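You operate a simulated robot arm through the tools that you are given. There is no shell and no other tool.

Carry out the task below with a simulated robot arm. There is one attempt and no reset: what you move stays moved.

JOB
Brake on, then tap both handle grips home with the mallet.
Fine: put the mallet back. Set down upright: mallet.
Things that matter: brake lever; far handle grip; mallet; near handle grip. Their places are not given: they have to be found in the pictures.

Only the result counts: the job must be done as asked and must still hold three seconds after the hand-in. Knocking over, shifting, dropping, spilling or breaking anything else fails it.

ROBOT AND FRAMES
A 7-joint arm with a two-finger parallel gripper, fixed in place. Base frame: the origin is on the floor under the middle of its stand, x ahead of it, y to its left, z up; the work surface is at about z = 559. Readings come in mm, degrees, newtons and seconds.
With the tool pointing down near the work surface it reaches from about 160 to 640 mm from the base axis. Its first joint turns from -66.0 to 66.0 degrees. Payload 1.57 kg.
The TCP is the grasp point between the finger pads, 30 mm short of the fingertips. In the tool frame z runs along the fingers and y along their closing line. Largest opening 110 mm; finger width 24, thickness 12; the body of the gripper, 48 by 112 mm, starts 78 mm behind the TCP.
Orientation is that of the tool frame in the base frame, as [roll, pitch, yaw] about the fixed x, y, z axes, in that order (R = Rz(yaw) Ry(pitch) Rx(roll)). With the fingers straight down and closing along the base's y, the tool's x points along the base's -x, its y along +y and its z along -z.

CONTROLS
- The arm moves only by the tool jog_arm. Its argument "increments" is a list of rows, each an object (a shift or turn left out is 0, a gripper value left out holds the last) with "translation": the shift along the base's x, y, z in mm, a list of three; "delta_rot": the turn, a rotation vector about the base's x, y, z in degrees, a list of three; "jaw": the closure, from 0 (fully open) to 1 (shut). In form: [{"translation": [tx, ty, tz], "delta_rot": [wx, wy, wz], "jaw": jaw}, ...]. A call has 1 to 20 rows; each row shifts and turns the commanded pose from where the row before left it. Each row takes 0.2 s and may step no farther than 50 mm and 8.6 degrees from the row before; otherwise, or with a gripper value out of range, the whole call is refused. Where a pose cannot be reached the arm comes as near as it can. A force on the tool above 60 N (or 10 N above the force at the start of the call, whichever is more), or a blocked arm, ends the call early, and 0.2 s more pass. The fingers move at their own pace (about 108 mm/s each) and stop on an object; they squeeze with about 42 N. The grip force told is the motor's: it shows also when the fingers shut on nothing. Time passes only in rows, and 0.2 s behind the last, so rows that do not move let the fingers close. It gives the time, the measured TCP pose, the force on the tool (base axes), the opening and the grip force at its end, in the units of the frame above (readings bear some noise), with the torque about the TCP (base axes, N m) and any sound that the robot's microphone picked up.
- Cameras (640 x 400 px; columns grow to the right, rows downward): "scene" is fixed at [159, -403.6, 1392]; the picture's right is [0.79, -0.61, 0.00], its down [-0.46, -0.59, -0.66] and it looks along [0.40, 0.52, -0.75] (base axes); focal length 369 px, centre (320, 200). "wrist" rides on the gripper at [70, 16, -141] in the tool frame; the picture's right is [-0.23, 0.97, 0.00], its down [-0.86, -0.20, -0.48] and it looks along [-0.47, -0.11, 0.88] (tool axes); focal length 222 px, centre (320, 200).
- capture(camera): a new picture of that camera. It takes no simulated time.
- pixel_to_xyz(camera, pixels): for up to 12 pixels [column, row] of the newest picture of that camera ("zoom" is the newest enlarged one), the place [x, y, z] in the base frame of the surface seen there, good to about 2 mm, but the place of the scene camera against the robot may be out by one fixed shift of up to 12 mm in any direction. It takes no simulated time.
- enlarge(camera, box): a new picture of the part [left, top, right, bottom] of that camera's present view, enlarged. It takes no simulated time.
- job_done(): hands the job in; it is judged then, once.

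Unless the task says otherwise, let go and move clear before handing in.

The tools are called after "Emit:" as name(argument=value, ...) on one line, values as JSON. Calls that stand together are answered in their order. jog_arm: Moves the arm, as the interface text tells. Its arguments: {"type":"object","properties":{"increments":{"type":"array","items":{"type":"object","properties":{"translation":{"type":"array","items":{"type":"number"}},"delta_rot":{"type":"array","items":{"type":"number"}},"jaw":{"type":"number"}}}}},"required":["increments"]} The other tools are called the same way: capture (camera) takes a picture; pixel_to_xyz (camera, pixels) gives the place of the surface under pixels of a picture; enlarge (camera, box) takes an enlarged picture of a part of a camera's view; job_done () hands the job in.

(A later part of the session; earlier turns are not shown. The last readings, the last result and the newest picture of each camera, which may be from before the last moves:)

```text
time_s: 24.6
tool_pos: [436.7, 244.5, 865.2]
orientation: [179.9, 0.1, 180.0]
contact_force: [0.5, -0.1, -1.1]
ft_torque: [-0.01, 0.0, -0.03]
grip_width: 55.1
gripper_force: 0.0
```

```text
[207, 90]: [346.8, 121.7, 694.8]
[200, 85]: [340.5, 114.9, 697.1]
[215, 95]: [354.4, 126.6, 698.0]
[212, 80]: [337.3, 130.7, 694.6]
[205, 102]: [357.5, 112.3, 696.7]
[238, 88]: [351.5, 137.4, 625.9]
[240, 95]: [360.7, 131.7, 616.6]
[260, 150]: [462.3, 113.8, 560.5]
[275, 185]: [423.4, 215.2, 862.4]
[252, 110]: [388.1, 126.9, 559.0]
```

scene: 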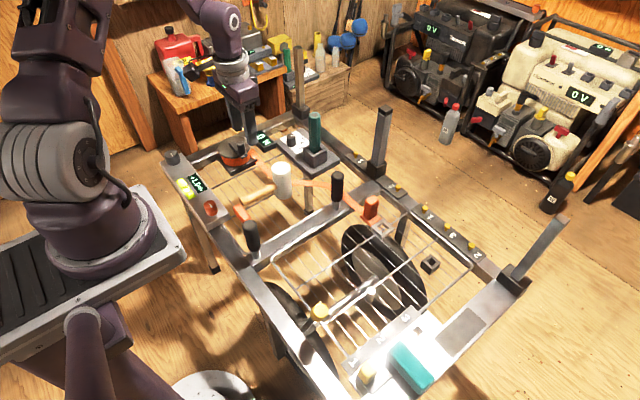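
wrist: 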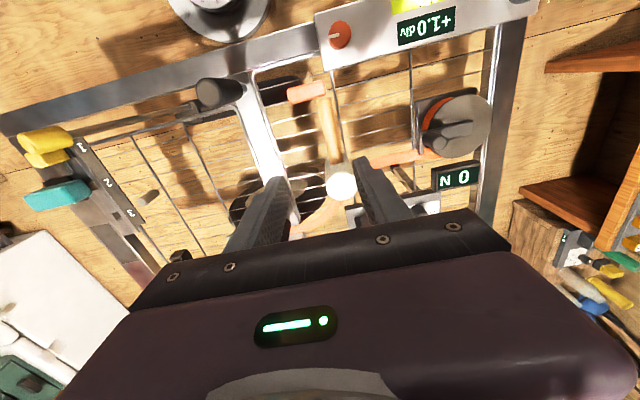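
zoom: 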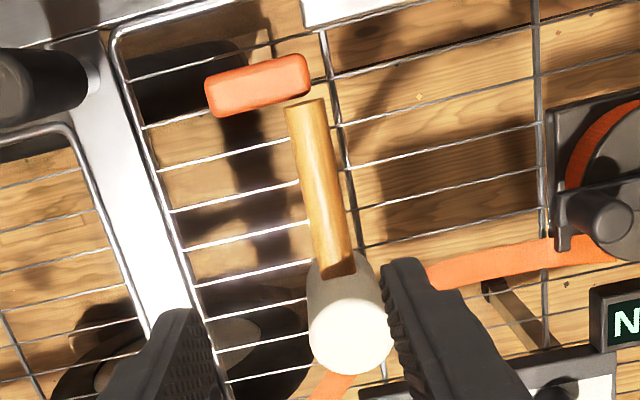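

I'll refine the mallet handle edges and near grip top with tighter zooms.

Emit:
enlarge(camera="wrist", box=[300, 90, 364, 210])

Emit:
enlarge(camera="wrist", box=[180, 60, 260, 120])

```text
3.33 times, centred on (332, 150) of wrist
```

zoom: 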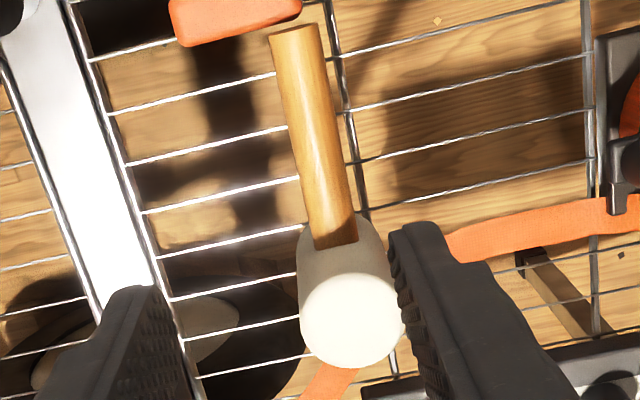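

```text
6.67 times, centred on (220, 90) of wrist
```

zoom: 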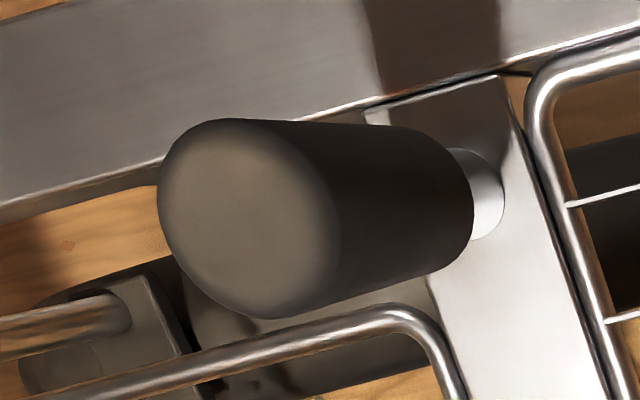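

The near grip's top face is centred at zoom (245,215). I'll measure it, including the pin and crossbar.

Emit:
pixel_to_xyz(camera="zoom", pixels=[[245, 215], [175, 205], [320, 220], [235, 135], [265, 300], [400, 200], [455, 190], [485, 195], [480, 130], [470, 270], [100, 130]])

Emit:
enlarge(camera="wrist", box=[300, 90, 364, 210])

Emit:
pixel_to_xyz(camera="zoom", pixels=[[272, 100], [303, 100], [333, 100], [290, 160], [315, 160], [343, 160], [303, 215], [328, 215], [352, 215], [350, 320], [303, 330], [400, 310]])

```text
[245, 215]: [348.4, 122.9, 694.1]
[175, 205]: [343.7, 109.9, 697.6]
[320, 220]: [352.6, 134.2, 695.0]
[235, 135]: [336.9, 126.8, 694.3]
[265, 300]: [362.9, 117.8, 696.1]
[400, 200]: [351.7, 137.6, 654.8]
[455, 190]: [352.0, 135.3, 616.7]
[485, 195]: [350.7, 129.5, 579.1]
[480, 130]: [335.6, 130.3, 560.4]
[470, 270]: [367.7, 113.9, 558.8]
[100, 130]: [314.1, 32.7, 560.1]
```

```text
3.33 times, centred on (332, 150) of wrist
```

zoom: 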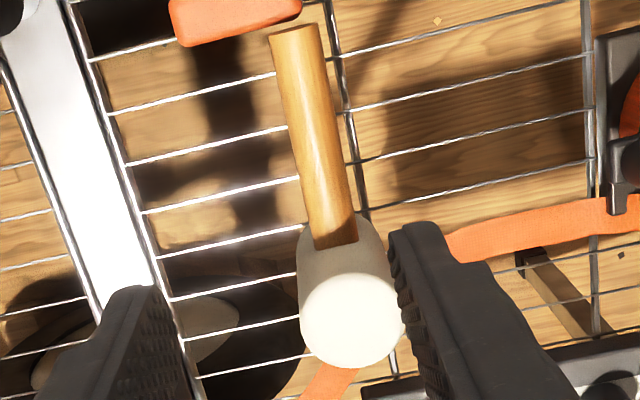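

```text
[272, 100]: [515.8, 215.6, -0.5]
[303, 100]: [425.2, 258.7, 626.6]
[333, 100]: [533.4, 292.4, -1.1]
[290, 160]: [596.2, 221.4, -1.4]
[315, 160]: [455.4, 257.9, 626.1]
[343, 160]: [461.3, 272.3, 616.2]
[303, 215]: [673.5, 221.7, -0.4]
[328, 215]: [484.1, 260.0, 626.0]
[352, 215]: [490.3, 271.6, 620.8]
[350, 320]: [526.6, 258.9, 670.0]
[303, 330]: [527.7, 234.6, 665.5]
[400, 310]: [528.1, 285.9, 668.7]
```

Mallet: handle axis at y≈260, z≈614 along x from 396 to 502; head centre (527,260), radius 25, top 669.5. I'll descend over the handle near the head and verify alignment before the last part.

Emit:
jog_arm(increments=[{"translation": [20, 8, -40]}, {"translation": [18, 8, -40]}, {"translation": [0, 0, -40]}, {"translation": [0, 0, -40]}, {}])

Emit:
capture(camera="wrist")

```text
time_s: 25.8
tool_pos: [475.1, 260.0, 705.6]
orientation: [-180.0, 0.0, -180.0]
contact_force: [0.2, -0.4, 0.1]
ft_torque: [-0.02, 0.01, 0.01]
grip_width: 54.9
gripper_force: 0.0
```

```text
taken
```

wrist: 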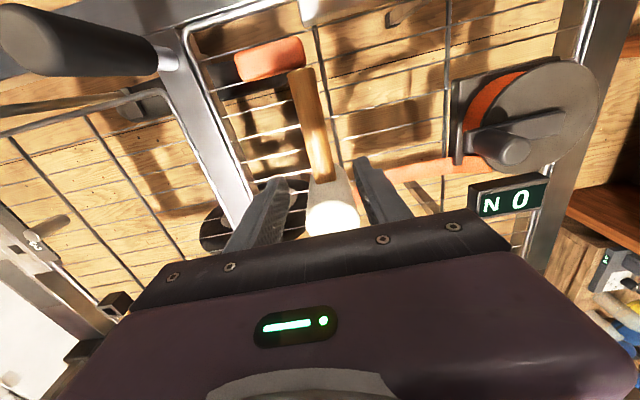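

The fingers straddle the handle centrally, with the head visible at (333,215). I'll descend to handle height.

Emit:
jog_arm(increments=[{"translation": [0, 0, -40]}, {"translation": [0, 0, -35]}, {"translation": [0, 0, -16]}, {}])

Emit:
capture(camera="wrist")

Emit:
enlarge(camera="scene", box=[190, 130, 350, 230])

```text
time_s: 26.8
tool_pos: [472.5, 260.9, 613.5]
orientation: [180.0, 0.0, 180.0]
contact_force: [-0.9, -0.1, -0.5]
ft_torque: [0.02, 0.06, -0.01]
grip_width: 54.9
gripper_force: 0.2
```

```text
taken
```

wrist: 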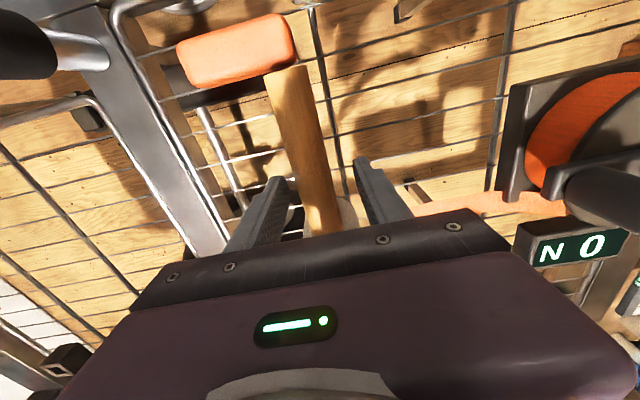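

```text
4.00 times, centred on (270, 180) of scene
```

zoom: 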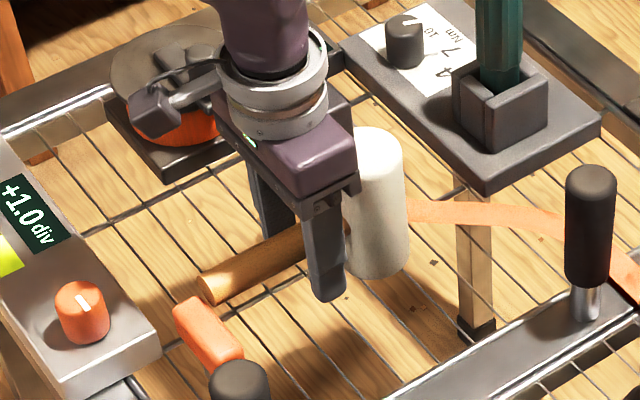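

The fingers are either side of the handle, right by the head. I'll close on it.

Emit:
jog_arm(increments=[{"jaw": 0.75}, {"jaw": 1}, {"jaw": 1}, {"jaw": 1}])

```text
time_s: 27.8
tool_pos: [473.8, 261.6, 614.0]
orientation: [-179.9, 0.0, 180.0]
contact_force: [0.8, 0.6, 0.7]
ft_torque: [0.1, 0.06, 0.01]
grip_width: 24.1
gripper_force: 36.2
```

The handle is gripped (24 mm). I'll lift a little and check that the head does not droop.

Emit:
jog_arm(increments=[{"translation": [0, 0, 10]}, {"translation": [0, 0, 20]}, {"translation": [0, 0, 30]}, {}])

Emit:
capture(camera="wrist")

Emit:
enlarge(camera="scene", box=[190, 130, 350, 230])

```text
time_s: 28.8
tool_pos: [475.0, 259.6, 670.8]
orientation: [180.0, -0.1, 180.0]
contact_force: [-0.4, -0.4, -3.4]
ft_torque: [0.01, 0.13, -0.01]
grip_width: 23.8
gripper_force: 36.3
```

```text
taken
```

wrist: 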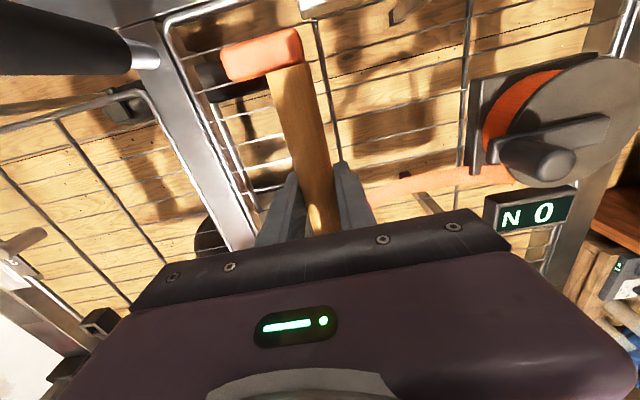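

```text
4.00 times, centred on (270, 180) of scene
```

zoom: 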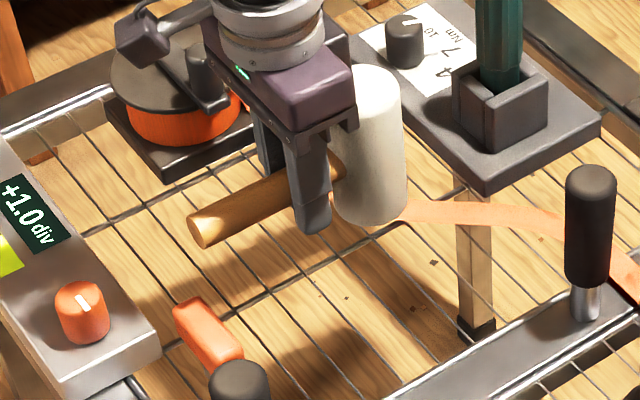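

The mallet hangs straight with about 3.4 N of weight. I'll rise and move to where the wrist camera can see the far grip past the held mallet.

Emit:
jog_arm(increments=[{"translation": [0, 0, 45]}, {"translation": [0, 0, 45]}, {"translation": [0, 0, 45]}, {"translation": [0, 0, 45]}, {"translation": [12, -42, 0]}, {"translation": [12, -42, 0]}, {"translation": [12, -42, 0]}, {"translation": [12, -42, 0]}, {"translation": [12, -42, 0]}, {"translation": [12, -42, 0]}, {"translation": [13, -38, 0]}, {}])

Emit:
capture(camera="wrist")

Emit:
capture(camera="scene")

```text
time_s: 31.4
tool_pos: [557.9, -30.5, 855.1]
orientation: [-179.8, -0.1, 179.9]
contact_force: [0.2, -0.6, -3.0]
ft_torque: [0.02, 0.17, 0.05]
grip_width: 23.7
gripper_force: 36.2
```

```text
taken
```

wrist: 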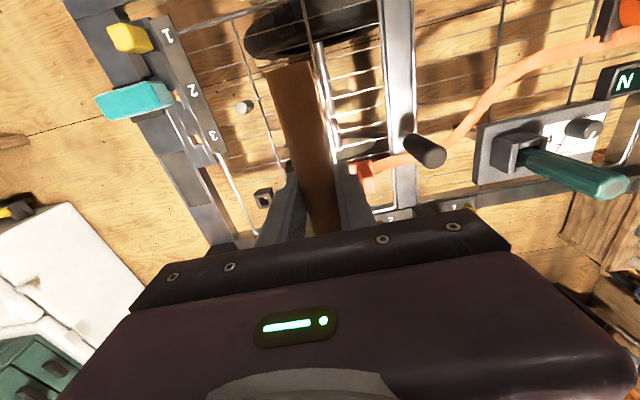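

```text
taken
```

scene: 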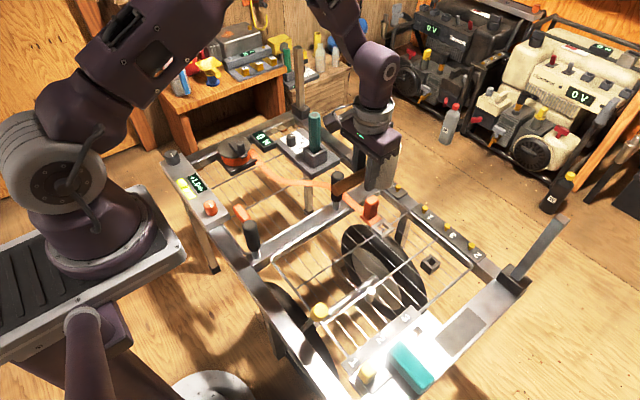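

The far grip is visible at wrist pixel (428,150). I'll zoom in and measure its top face.

Emit:
enlarge(camera="wrist", box=[385, 120, 465, 180])

Emit:
pixel_to_xyz(camera="wrist", pixels=[[433, 153], [438, 150], [430, 160], [425, 150], [410, 142], [405, 140], [400, 100], [402, 170], [440, 160], [435, 145]])

```text
6.67 times, centred on (425, 150) of wrist
```

zoom: 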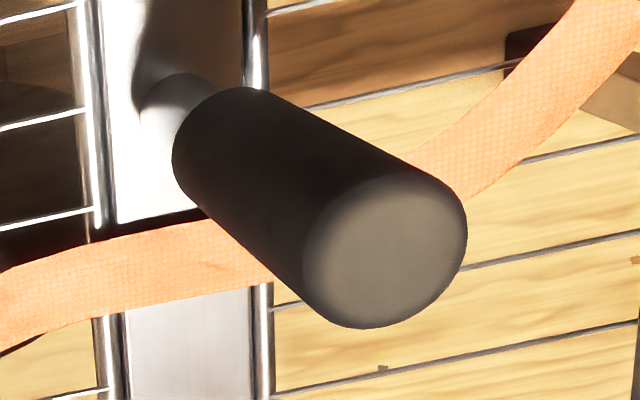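

```text
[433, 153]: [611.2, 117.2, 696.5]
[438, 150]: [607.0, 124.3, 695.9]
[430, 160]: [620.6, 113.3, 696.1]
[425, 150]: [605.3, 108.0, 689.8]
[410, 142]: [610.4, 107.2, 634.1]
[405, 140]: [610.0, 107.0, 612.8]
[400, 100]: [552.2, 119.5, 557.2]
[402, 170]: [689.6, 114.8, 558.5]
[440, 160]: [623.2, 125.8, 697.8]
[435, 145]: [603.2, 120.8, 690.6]
```

I'll measure the far grip's top face edges, base, and the crossbar in the zoomed picture.

Emit:
pixel_to_xyz(camera="zoom", pixels=[[387, 252], [320, 255], [452, 235], [397, 190], [370, 315], [250, 180], [200, 120], [180, 110], [155, 105], [150, 180], [200, 250]])

```text
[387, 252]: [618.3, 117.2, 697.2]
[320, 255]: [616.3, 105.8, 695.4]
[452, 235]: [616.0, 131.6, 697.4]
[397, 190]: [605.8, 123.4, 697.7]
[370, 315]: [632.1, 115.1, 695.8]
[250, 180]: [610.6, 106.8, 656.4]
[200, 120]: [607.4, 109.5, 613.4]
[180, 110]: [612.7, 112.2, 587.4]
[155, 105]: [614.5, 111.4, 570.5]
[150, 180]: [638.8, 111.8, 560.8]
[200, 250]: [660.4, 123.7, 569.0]
```

Far grip top centre is about (618,119,696.5); near grip's about (350,122,695.5). The head's bottom is ~55.5 mm below the TCP and its centre ~53 mm ahead in +x. I'll place the mallet above the far grip.

Emit:
jog_arm(increments=[{"translation": [2, 37, 0]}, {"translation": [2, 37, 0]}, {"translation": [2, 37, 0]}, {"translation": [1.5, 38, 0]}, {"translation": [0, 0, -40]}, {"translation": [0, 0, -30]}, {"translation": [0, 0, -15]}, {}])

Emit:
enlarge(camera="scene", box=[270, 120, 430, 230])

Emit:
capture(camera="wrist")

```text
time_s: 33.2
tool_pos: [567.8, 116.4, 767.9]
orientation: [-180.0, 0.0, 179.9]
contact_force: [-0.8, -0.1, -3.1]
ft_torque: [0.0, 0.13, -0.02]
grip_width: 23.6
gripper_force: 35.6
```

```text
3.64 times, centred on (350, 175) of scene
```

zoom: 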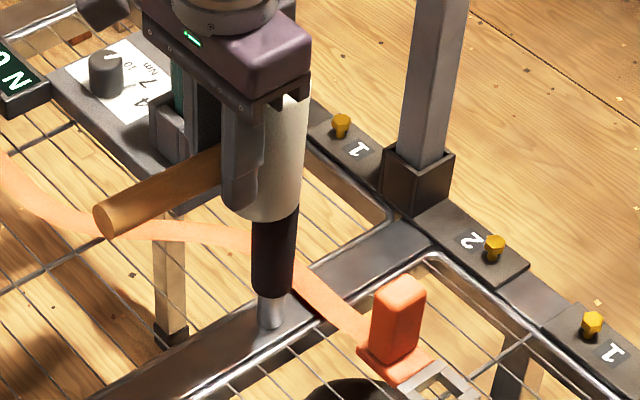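

```text
taken
```

wrist: 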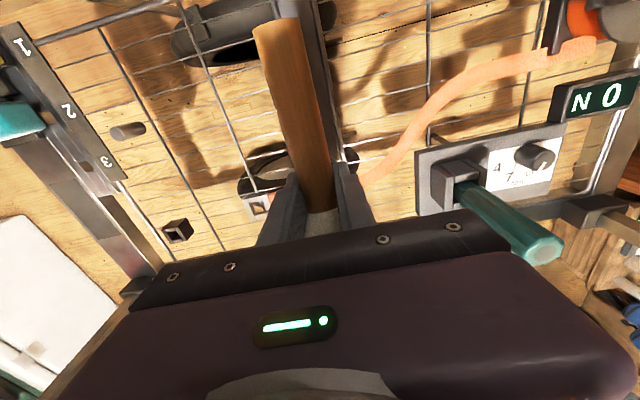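

The head hangs above the far grip. I'll check their relative alignment in the same scene picture.

Emit:
enlarge(camera="scene", box=[310, 140, 370, 210])

Emit:
pixel_to_xyz(camera="scene", pixels=[[335, 170], [345, 170], [350, 160], [340, 178], [330, 178], [337, 190], [342, 190], [333, 190], [337, 205], [336, 209]])

```text
5.71 times, centred on (340, 175) of scene
```

zoom: 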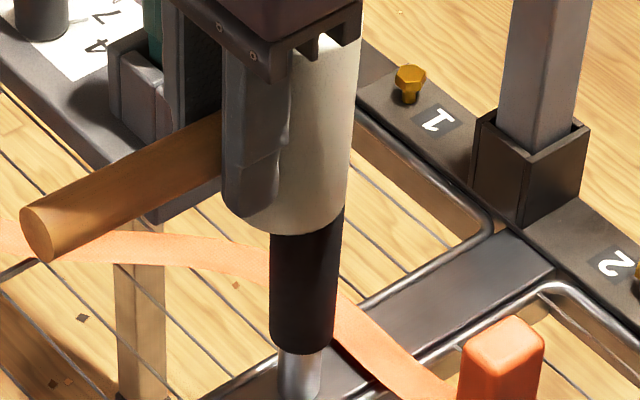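

```text
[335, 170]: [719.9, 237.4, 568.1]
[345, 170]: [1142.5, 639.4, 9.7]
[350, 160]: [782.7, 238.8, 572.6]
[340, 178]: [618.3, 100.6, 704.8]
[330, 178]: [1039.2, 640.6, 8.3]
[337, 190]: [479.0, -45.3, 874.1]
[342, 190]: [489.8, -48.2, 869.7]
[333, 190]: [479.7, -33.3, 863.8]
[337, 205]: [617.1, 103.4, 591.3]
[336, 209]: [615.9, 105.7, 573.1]
```

Those readings came from the older scene picture, so I'll use the zoomed one just taken.

Emit:
pixel_to_xyz(camera="zoom", pixels=[[320, 150], [345, 150], [300, 180], [315, 215], [285, 220], [340, 190], [300, 270], [275, 270], [325, 270], [335, 250], [300, 370], [310, 325]])

```text
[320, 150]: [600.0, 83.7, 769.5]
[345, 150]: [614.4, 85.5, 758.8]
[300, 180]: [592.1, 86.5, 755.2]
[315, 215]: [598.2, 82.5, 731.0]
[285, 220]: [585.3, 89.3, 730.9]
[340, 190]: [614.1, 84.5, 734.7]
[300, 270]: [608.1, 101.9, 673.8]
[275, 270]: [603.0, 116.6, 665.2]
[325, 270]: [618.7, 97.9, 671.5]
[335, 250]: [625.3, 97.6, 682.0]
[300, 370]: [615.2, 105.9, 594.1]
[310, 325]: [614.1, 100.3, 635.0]
```

In scene coordinates the head centre (604,108) is about 15 mm off the grip centre (618,113) in x, and the handle end in the wrist view moved from row 65 to row 22, so the mallet has shifted in the grip. I'll measure how.

Emit:
pixel_to_xyz(camera="wrist", pixels=[[280, 30], [285, 60], [292, 100], [300, 140], [308, 180], [316, 200], [320, 215], [326, 225], [275, 22]])

Emit:
enlarge(camera="wrist", box=[240, 10, 400, 250])

Emit:
capture(camera="scene")

```text
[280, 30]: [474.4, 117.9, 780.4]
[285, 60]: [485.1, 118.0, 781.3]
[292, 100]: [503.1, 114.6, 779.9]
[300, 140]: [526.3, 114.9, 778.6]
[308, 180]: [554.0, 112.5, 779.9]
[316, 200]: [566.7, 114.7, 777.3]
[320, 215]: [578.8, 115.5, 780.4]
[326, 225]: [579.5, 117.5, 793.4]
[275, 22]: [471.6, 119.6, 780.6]
```

```text
1.67 times, centred on (320, 130) of wrist
```

zoom: 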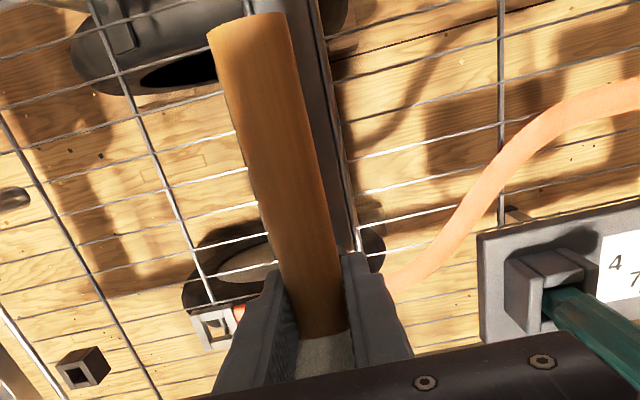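

```text
taken
```

scene: 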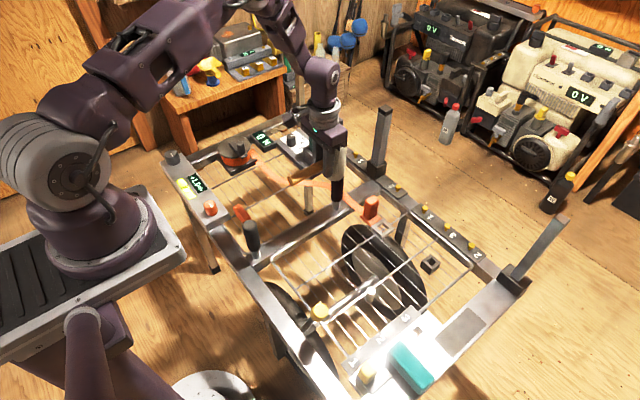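

The handle is still level, but the mallet slid about 17 mm so that its head now rests against the fingers (head centre ≈ TCP+36 in x). I'll shift +14.5 in x and +4 in y to centre the head over the far grip and recheck.

Emit:
jog_arm(increments=[{"translation": [5, 2, 0]}, {"translation": [5, 2, 0]}, {"translation": [4.5, 0, 0]}, {}])

Emit:
capture(camera="wrist")

Emit:
enlarge(camera="scene", box=[310, 140, 370, 210])

Emit:
pixel_to_xyz(camera="zoom", pixels=[[330, 150], [355, 150], [310, 180], [345, 200], [300, 200], [360, 180], [300, 270], [275, 270], [325, 270], [335, 250]])

```text
time_s: 34.2
tool_pos: [580.7, 122.0, 768.2]
orientation: [-180.0, 0.0, 180.0]
contact_force: [0.5, 0.8, -3.7]
ft_torque: [-0.02, 0.09, 0.01]
grip_width: 23.5
gripper_force: 36.0
```

```text
taken
```

wrist: 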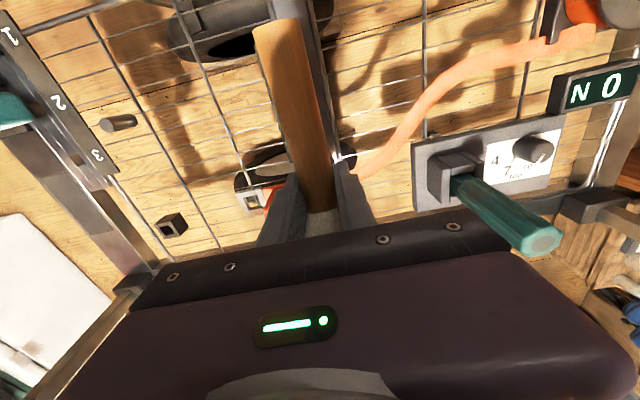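

```text
5.71 times, centred on (340, 175) of scene
```

zoom: 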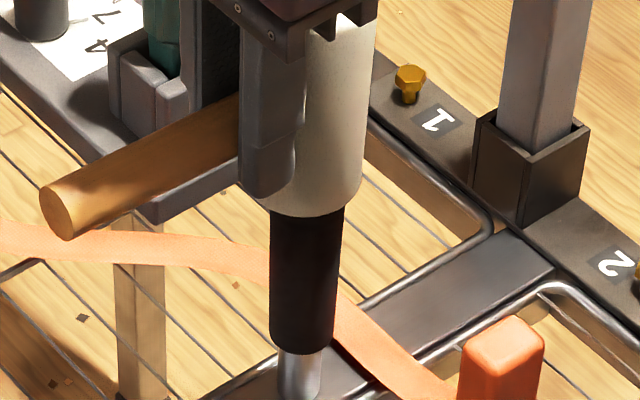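

```text
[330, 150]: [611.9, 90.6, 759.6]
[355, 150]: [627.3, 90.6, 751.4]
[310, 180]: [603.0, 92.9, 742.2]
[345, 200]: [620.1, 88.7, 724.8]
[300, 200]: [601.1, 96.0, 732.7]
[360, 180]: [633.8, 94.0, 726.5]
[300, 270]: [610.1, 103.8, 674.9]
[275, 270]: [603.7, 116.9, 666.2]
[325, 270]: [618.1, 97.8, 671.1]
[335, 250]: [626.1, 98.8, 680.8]
```

The head is now centred over the far grip (head centre ≈ (619,114) vs grip (618.5,113) in scene coordinates). I'll try a first, moderate tap.

Emit:
jog_arm(increments=[{"translation": [0, 0, -24]}, {"translation": [0, 0, 24]}, {}])

Emit:
enlarge(camera="scene", box=[310, 140, 370, 210])

```text
time_s: 35.0
tool_pos: [582.1, 122.2, 768.3]
orientation: [-180.0, -0.1, 180.0]
contact_force: [-0.3, -2.3, -2.3]
ft_torque: [-0.36, -0.05, -0.23]
grip_width: 23.8
gripper_force: 36.0
```

```text
5.71 times, centred on (340, 175) of scene
```

zoom: 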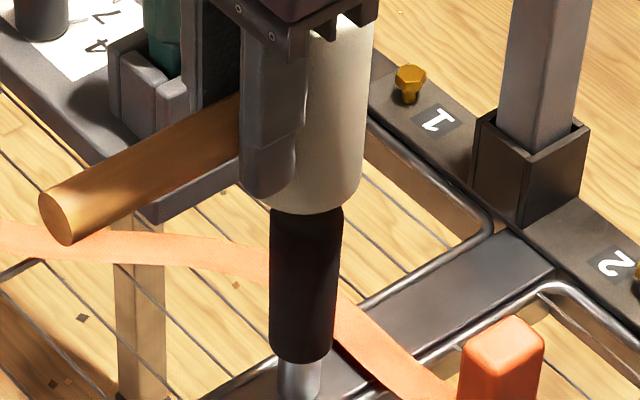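

The grip's lower edge moved down slightly (zoom row 353 → 360), and the mallet stayed level. I'll tap a bit deeper.

Emit:
jog_arm(increments=[{"translation": [0, 0, -32]}, {"translation": [0, 0, 32]}, {}])

Emit:
enlarge(camera="scene", box=[310, 140, 370, 210])

```text
time_s: 35.8
tool_pos: [579.0, 120.9, 769.5]
orientation: [180.0, 0.0, 180.0]
contact_force: [-0.7, 0.5, -3.5]
ft_torque: [-0.03, 0.08, -0.02]
grip_width: 23.9
gripper_force: 36.0
```

```text
5.71 times, centred on (340, 175) of scene
```

zoom: 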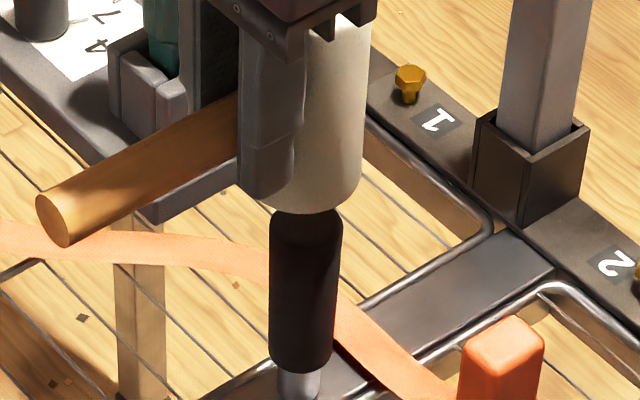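

Each tap drives the grip down as deep as the mallet goes (lower edge now at zoom row 373, bar line near 398). I'll tap deeper.

Emit:
jog_arm(increments=[{"translation": [0, 0, -10]}, {"translation": [0, 0, -30]}, {"translation": [0, 0, 30]}, {"translation": [0, 0, 10]}, {}])

Emit:
enlarge(camera="scene", box=[310, 140, 370, 210])

```text
time_s: 37.0
tool_pos: [582.3, 121.2, 769.4]
orientation: [-180.0, 0.0, 180.0]
contact_force: [-0.6, 0.5, -3.2]
ft_torque: [0.22, 0.19, 0.18]
grip_width: 23.4
gripper_force: 35.4
```

```text
5.71 times, centred on (340, 175) of scene
```

zoom: 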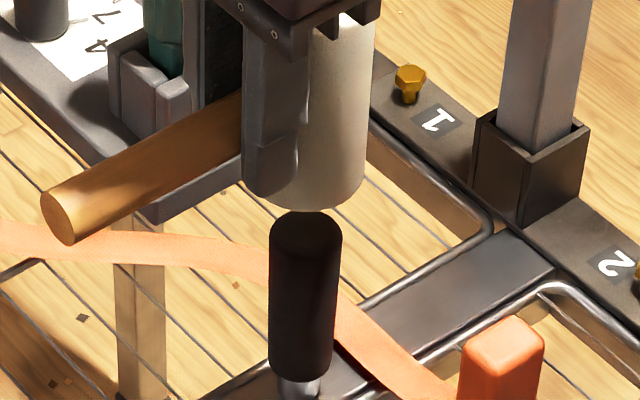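

Progress: the lower edge is now at row 382 of the zoom. I'll tap another step deeper.

Emit:
jog_arm(increments=[{"translation": [0, 0, -16]}, {"translation": [0, 0, -32]}, {"translation": [0, 0, 32]}, {"translation": [0, 0, 16]}, {}])

Emit:
enlarge(camera="scene", box=[310, 140, 370, 210])

```text
time_s: 38.2
tool_pos: [581.9, 122.6, 766.5]
orientation: [180.0, -0.1, -180.0]
contact_force: [-0.2, 0.0, -2.9]
ft_torque: [0.0, 0.07, 0.04]
grip_width: 24.2
gripper_force: 36.2
```

```text
5.71 times, centred on (340, 175) of scene
```

zoom: 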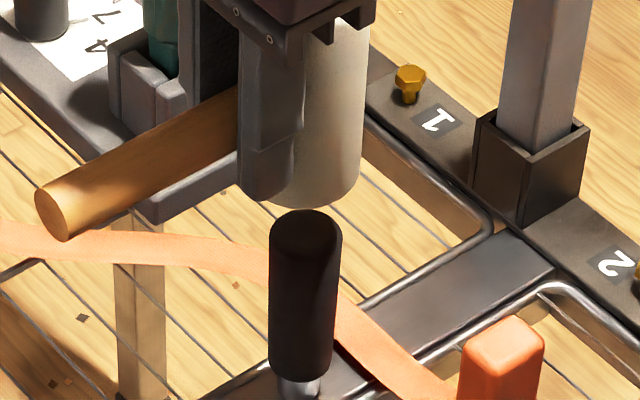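

No visible change this time, so it may be home. I'll lower slowly onto the grip to read its height and resistance.

Emit:
jog_arm(increments=[{"translation": [0, 0, -20]}, {"translation": [0, 0, -14]}, {"translation": [0, 0, -4]}, {}])

Emit:
jog_arm(increments=[{"translation": [0, 0, -3]}, {}])

Emit:
jog_arm(increments=[{"translation": [0, 0, -3]}, {}])

```text
time_s: 39.2
tool_pos: [580.9, 121.4, 728.9]
orientation: [179.9, 0.0, 180.0]
contact_force: [-2.0, -0.6, 1.9]
ft_torque: [0.03, 0.01, -0.02]
grip_width: 24.4
gripper_force: 36.0
```

```text
time_s: 39.9
tool_pos: [581.2, 120.7, 728.1]
orientation: [180.0, 0.0, 180.0]
contact_force: [-11.2, -3.6, 22.8]
ft_torque: [0.16, -0.34, -0.02]
grip_width: 24.3
gripper_force: 36.0
stopped in row 2: the force on the tool passed its limit at 62 N (the readings are from after the stop); the commanded pose is now the measured one
```

```text
time_s: 40.3
tool_pos: [580.4, 120.7, 728.5]
orientation: [-179.9, -0.1, -179.9]
contact_force: [-14.3, -3.8, 26.8]
ft_torque: [0.1, -0.43, -0.09]
grip_width: 24.5
gripper_force: 36.5
stopped in row 2: the force on the tool passed its limit at 70 N (the readings are from after the stop); the commanded pose is now the measured one
```

At TCP z≈728.5 the grip resists more than 60 N, having dropped about 23 mm. I'll lift off and inspect the base of the far grip closely to see whether it is fully home.

Emit:
jog_arm(increments=[{"translation": [0, 0, 20]}, {"translation": [0, 0, 25]}, {"translation": [0, -30, 20]}, {"translation": [0, -40, 30]}, {"translation": [0, -40, 30]}, {"translation": [0, -40, 0]}, {}])

Emit:
enlarge(camera="scene", box=[310, 160, 370, 220])

Emit:
capture(camera="wrist")

```text
time_s: 41.9
tool_pos: [580.6, -29.5, 850.6]
orientation: [-180.0, 0.0, -180.0]
contact_force: [0.6, -0.1, -3.2]
ft_torque: [0.0, 0.09, 0.03]
grip_width: 24.5
gripper_force: 36.2
```

```text
6.67 times, centred on (340, 190) of scene
```

zoom: 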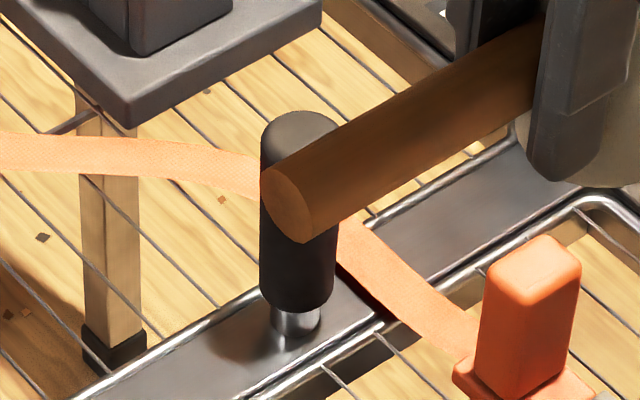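

```text
taken
```

wrist: 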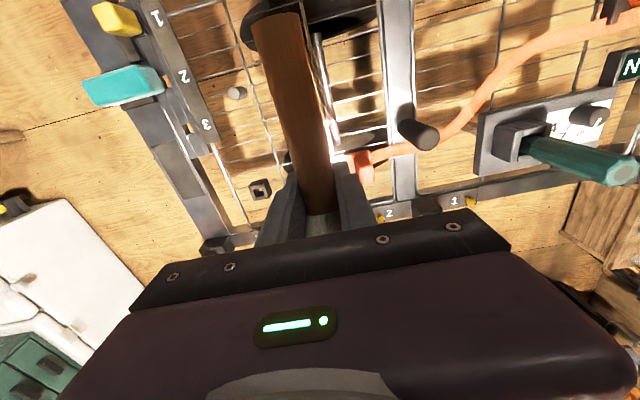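

Some post is still visible under the far grip (zoom rows 310–347). I'll measure that gap and view it from the wrist camera.

Emit:
pixel_to_xyz(camera="zoom", pixels=[[297, 300], [297, 306], [297, 316], [297, 325], [297, 335], [297, 343], [297, 355], [275, 325], [318, 325], [300, 130]])

Emit:
enlarge(camera="wrist", box=[380, 100, 450, 160])

Emit:
pixel_to_xyz(camera="zoom", pixels=[[250, 150], [300, 200], [390, 240], [200, 150], [180, 120], [165, 105]])

```text
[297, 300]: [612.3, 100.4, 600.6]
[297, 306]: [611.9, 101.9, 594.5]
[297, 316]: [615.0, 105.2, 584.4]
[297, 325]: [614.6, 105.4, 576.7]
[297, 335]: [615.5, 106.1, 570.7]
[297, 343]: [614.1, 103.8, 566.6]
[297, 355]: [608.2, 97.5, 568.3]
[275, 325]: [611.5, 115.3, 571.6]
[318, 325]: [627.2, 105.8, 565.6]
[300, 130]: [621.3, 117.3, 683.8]
```

```text
6.67 times, centred on (415, 130) of wrist
```

zoom: 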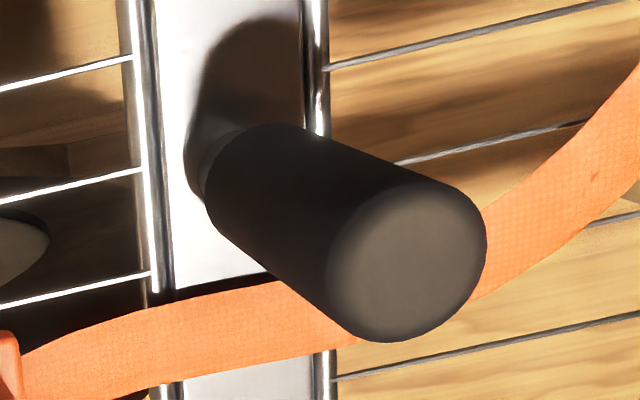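

```text
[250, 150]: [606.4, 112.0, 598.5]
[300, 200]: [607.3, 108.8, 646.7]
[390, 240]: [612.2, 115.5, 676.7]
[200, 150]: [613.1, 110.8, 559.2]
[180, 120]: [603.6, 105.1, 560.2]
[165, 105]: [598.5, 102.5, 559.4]
```

The gap under the far grip is about 20 mm now, roughly half of what it was. Before going on, I'll check the mallet's seating in the fingers.

Emit:
pixel_to_xyz(camera="wrist", pixels=[[275, 14], [280, 20], [290, 80], [300, 140], [310, 185], [318, 208], [322, 225], [280, 11]])

Emit:
enlarge(camera="scene", box=[310, 130, 430, 220])

```text
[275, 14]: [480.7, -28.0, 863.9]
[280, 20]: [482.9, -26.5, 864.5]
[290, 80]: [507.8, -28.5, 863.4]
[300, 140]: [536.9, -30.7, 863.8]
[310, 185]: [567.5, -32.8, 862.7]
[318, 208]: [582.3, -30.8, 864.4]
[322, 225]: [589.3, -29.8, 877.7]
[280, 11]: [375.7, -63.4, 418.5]
```

```text
4.44 times, centred on (370, 175) of scene
```

zoom: 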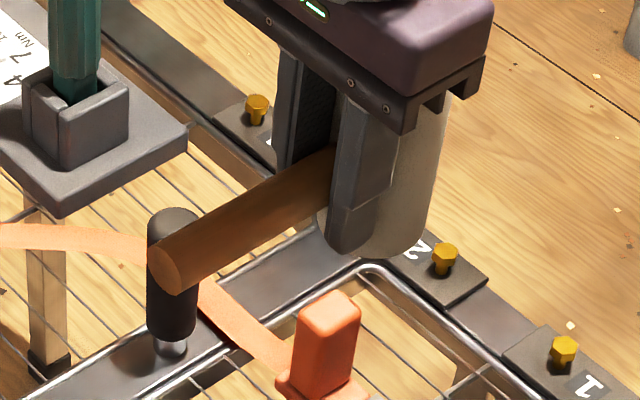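

The mallet is still level and snug against the fingers. I'll carry it at height to above the near grip.

Emit:
jog_arm(increments=[{"translation": [-20, 10, 0]}, {"translation": [-36, 20, 0]}, {"translation": [-36, 20, 0]}, {"translation": [-36, 20, 0]}, {"translation": [-36, 20, 0]}, {"translation": [-36, 20, 0]}, {"translation": [-36, 20, 0]}, {"translation": [-20, 12, 0]}, {"translation": [-10, 11, 0]}, {"translation": [0, 0, -30]}, {"translation": [0, 0, -35]}, {"translation": [0, 0, -15]}, {}])

Emit:
capture(camera="wrist")

Emit:
enlarge(camera="scene", box=[210, 190, 290, 260])

```text
time_s: 44.7
tool_pos: [316.1, 125.4, 773.6]
orientation: [180.0, -0.1, 180.0]
contact_force: [0.5, 1.1, -3.1]
ft_torque: [-0.02, 0.11, -0.01]
grip_width: 24.2
gripper_force: 35.9
```

```text
taken
```

wrist: 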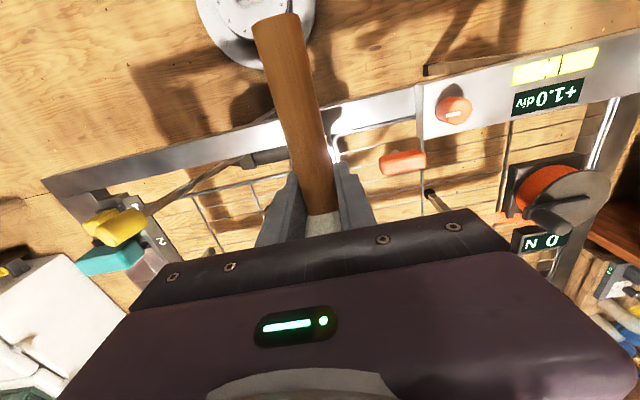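

```text
5.71 times, centred on (250, 225) of scene
```

zoom: 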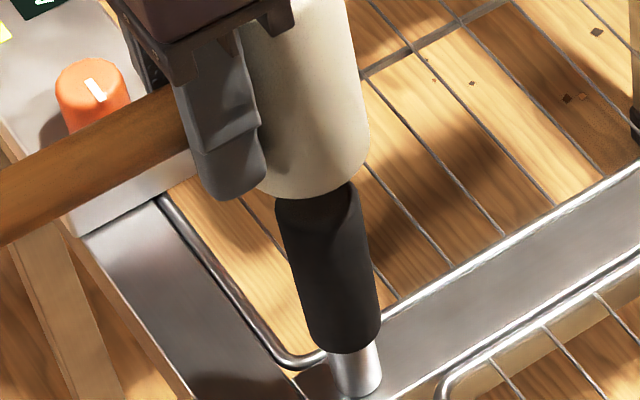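

The head hangs above the near grip. I'll compare their centres in this picture.

Emit:
pixel_to_xyz(camera="zoom", pixels=[[290, 170], [320, 170], [350, 160], [275, 150], [330, 120], [360, 130], [300, 260], [330, 260], [355, 260], [340, 320], [315, 300], [365, 300]])

Emit:
pixel_to_xyz(camera="zoom", pixels=[[350, 345], [355, 360], [358, 375], [360, 390], [330, 395], [450, 330]])

```text
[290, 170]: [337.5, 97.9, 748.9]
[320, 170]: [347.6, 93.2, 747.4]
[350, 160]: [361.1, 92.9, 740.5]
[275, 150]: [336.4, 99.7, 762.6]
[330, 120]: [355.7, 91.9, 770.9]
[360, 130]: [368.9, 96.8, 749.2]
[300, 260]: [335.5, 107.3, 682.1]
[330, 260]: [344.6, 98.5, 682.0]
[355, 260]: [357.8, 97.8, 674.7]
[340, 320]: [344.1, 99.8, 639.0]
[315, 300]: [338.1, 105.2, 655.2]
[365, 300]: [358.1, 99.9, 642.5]
```

```text
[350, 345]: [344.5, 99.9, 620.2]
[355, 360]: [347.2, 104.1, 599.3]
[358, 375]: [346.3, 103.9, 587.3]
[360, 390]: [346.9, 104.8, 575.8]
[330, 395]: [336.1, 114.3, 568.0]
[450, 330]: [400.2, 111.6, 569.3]
```

The head is about (+3.5,+4.5) off the near grip's centre. I'll correct that and give a first tap.

Emit:
jog_arm(increments=[{"translation": [-3.5, -4.5, 0]}, {}, {"translation": [0, 0, -34]}, {"translation": [0, 0, 34]}, {}])

Emit:
enlarge(camera="scene", box=[210, 190, 290, 260])

```text
time_s: 45.9
tool_pos: [314.1, 121.5, 772.4]
orientation: [180.0, 0.0, 180.0]
contact_force: [0.0, 0.8, -3.2]
ft_torque: [0.01, 0.07, -0.03]
grip_width: 24.4
gripper_force: 36.5
```

```text
5.71 times, centred on (250, 225) of scene
```

zoom: 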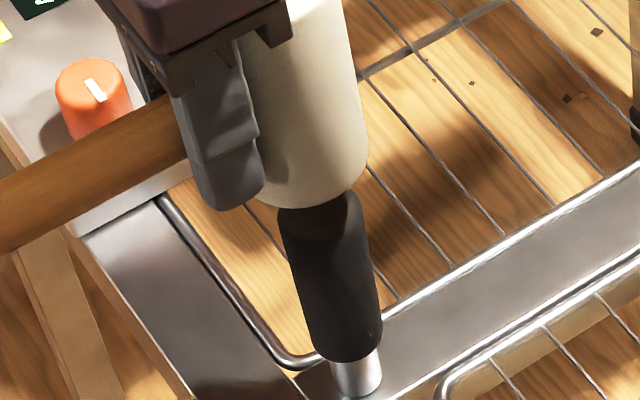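

The near grip moved down by several mm. I'll tap deeper.

Emit:
jog_arm(increments=[{"translation": [0, 0, -10]}, {"translation": [0, 0, -32]}, {"translation": [0, 0, 32]}, {"translation": [0, 0, 10]}, {}])

Emit:
enlarge(camera="scene", box=[210, 190, 290, 260])

Emit:
jog_arm(increments=[{"translation": [0, 0, -18]}, {"translation": [0, 0, -32]}, {"translation": [0, 0, 32]}, {"translation": [0, 0, 18]}, {}])

Emit:
enlarge(camera="scene", box=[210, 190, 290, 260])

```text
time_s: 47.1
tool_pos: [312.5, 120.4, 773.3]
orientation: [-179.9, 0.0, 180.0]
contact_force: [0.7, -0.8, -3.5]
ft_torque: [0.01, 0.09, -0.02]
grip_width: 24.2
gripper_force: 35.8
```

```text
5.71 times, centred on (250, 225) of scene
```

zoom: 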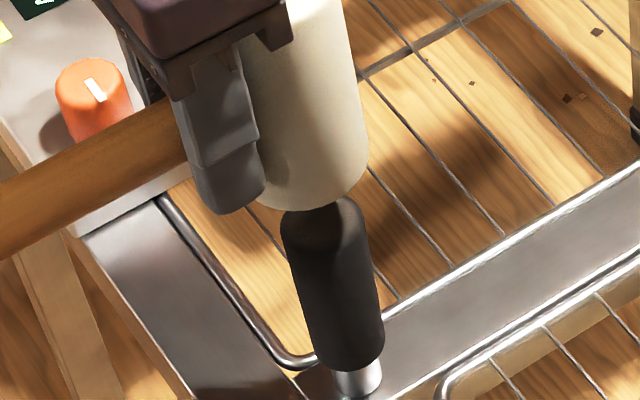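

```text
time_s: 48.3
tool_pos: [310.8, 120.0, 773.9]
orientation: [-180.0, 0.0, 179.9]
contact_force: [0.3, -0.4, -2.5]
ft_torque: [-0.01, 0.07, -0.02]
grip_width: 24.3
gripper_force: 36.2
```

```text
5.71 times, centred on (250, 225) of scene
```

zoom: 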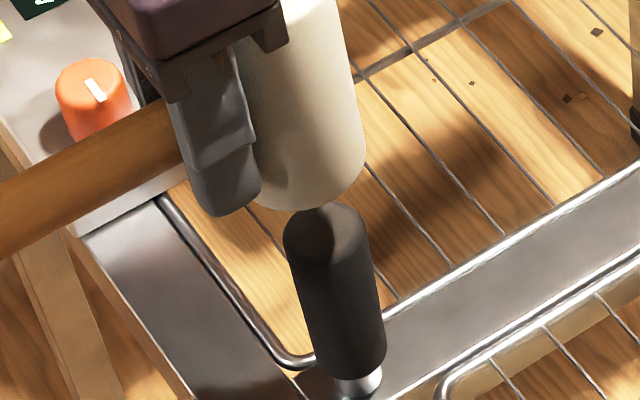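

The near grip keeps moving (lower edge about row 378). I'll give another, deeper tap.

Emit:
jog_arm(increments=[{"translation": [0, 0, -24]}, {"translation": [0, 0, -34]}, {"translation": [0, 0, 34]}, {"translation": [0, 0, 24]}, {}])

Emit:
enlarge(camera="scene", box=[210, 190, 290, 260])

Emit:
pixel_to_xyz(camera="zoom", pixels=[[345, 360], [350, 370], [355, 380], [358, 388], [360, 395], [330, 215], [325, 225], [330, 300]])

```text
time_s: 49.5
tool_pos: [311.0, 119.8, 773.3]
orientation: [180.0, -0.1, 180.0]
contact_force: [-0.3, 0.4, -3.8]
ft_torque: [0.01, 0.08, 0.01]
grip_width: 24.1
gripper_force: 35.8
```

```text
5.71 times, centred on (250, 225) of scene
```

zoom: 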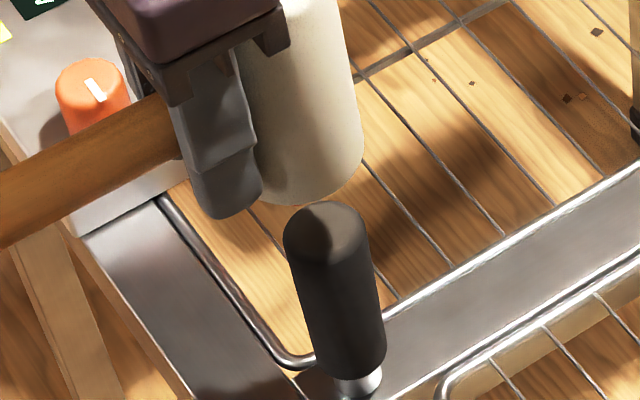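

```text
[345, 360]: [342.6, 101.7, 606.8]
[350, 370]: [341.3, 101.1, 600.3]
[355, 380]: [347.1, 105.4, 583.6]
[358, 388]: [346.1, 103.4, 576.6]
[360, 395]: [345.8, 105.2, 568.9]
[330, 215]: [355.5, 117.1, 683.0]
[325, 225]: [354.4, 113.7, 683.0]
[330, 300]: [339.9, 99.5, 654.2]
```

The near grip stopped at the same height as the far one (top 683 in scene z, same ~20 mm of post), so both appear to be against their stops. The mallet looks slightly shifted in the fingers, so I'll check its attitude.

Emit:
capture(camera="wrist")

Emit:
pixel_to_xyz(camera="wrist", pixels=[[275, 30], [285, 70], [295, 120], [305, 160], [312, 190], [318, 210], [322, 222]])

Emit:
enlarge(camera="scene", box=[170, 150, 290, 250])

```text
taken
```

wrist: 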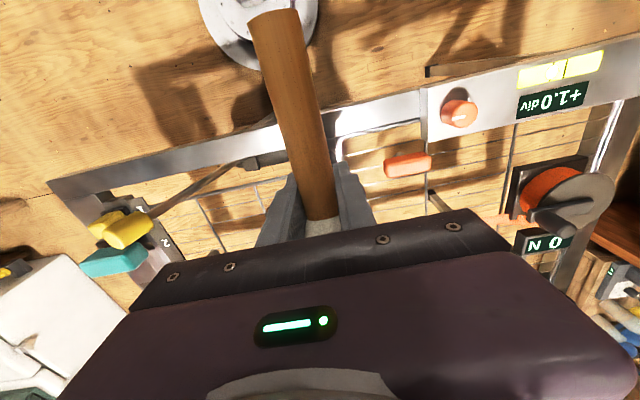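

```text
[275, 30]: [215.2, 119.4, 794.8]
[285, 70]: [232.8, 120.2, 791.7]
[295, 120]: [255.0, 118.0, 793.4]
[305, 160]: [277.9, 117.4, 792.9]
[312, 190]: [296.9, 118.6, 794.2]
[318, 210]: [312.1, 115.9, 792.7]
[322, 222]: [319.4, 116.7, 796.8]
```

```text
4.00 times, centred on (230, 200) of scene
```

zoom: 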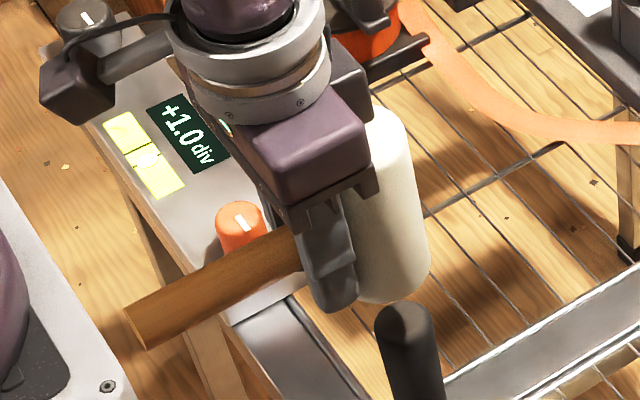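

The mallet is still level; it only slid up about 8 mm in the fingers. Both grips are home, so I'll rise and look at the mallet's original spot (near scene pixel 283,200) for the strap's path before setting it down.

Emit:
jog_arm(increments=[{"translation": [0, 0, 35]}, {"translation": [0, 0, 40]}, {}])

Emit:
enlarge(camera="scene", box=[220, 140, 360, 260])

Emit:
capture(camera="scene")

```text
time_s: 50.3
tool_pos: [312.2, 118.4, 850.6]
orientation: [-180.0, -0.1, 179.9]
contact_force: [-0.7, -0.2, -4.0]
ft_torque: [-0.01, 0.08, -0.01]
grip_width: 23.5
gripper_force: 36.0
```

```text
3.33 times, centred on (290, 200) of scene
```

zoom: 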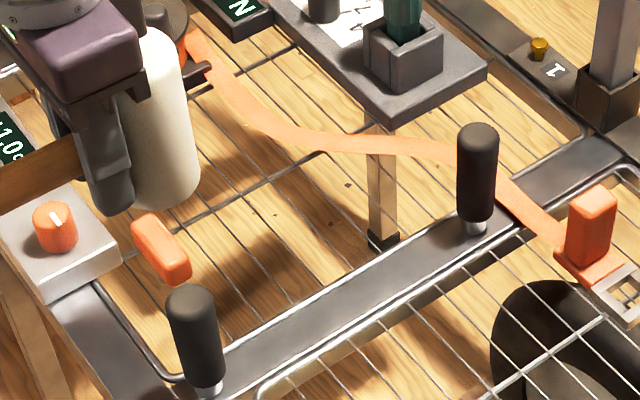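

```text
taken
```

scene: 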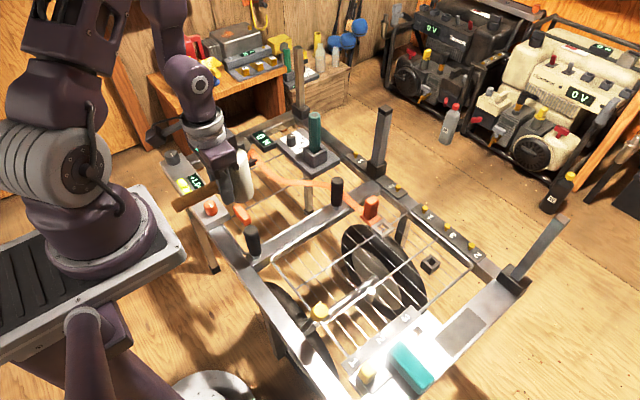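

I'll verify both grips' final heights with tight zooms from the fixed camera.

Emit:
enlarge(camera="scene", box=[228, 218, 276, 262])

Emit:
pixel_to_xyz(camera="zoom", pixels=[[305, 90], [320, 110], [290, 100], [330, 320], [335, 335], [340, 345], [345, 360], [348, 372], [350, 385], [310, 75]])

Emit:
enlarge(camera="scene", box=[313, 168, 361, 212])

Emit:
pixel_to_xyz(camera="zoom", pixels=[[315, 110], [320, 125], [330, 110], [312, 290], [312, 300], [312, 310], [312, 320], [312, 335], [312, 350], [320, 100]])

```text
9.09 times, centred on (252, 240) of scene
```

zoom: 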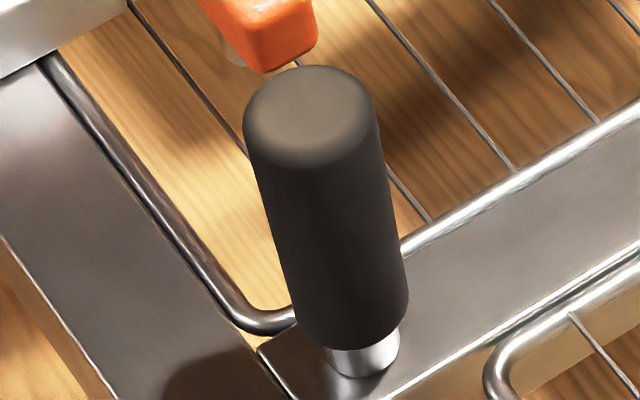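

```text
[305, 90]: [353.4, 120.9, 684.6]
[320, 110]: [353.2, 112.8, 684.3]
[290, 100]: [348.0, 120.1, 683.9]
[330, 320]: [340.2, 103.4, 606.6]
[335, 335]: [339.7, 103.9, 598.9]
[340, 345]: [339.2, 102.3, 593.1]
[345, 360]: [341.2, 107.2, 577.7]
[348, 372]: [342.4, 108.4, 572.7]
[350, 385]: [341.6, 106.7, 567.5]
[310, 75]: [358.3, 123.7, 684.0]
```

```text
9.09 times, centred on (337, 190) of scene
```

zoom: 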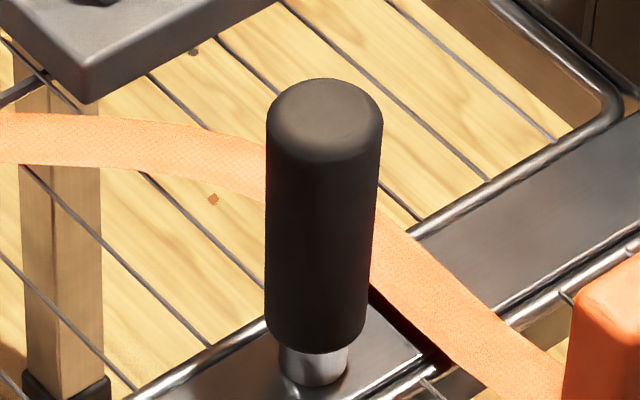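

```text
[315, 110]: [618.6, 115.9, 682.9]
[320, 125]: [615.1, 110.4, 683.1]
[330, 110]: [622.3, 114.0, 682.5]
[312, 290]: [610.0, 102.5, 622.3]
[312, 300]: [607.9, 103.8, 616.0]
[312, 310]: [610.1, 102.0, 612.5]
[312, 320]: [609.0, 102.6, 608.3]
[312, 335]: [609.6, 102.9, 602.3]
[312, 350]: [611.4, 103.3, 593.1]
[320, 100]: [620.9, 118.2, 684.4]
```

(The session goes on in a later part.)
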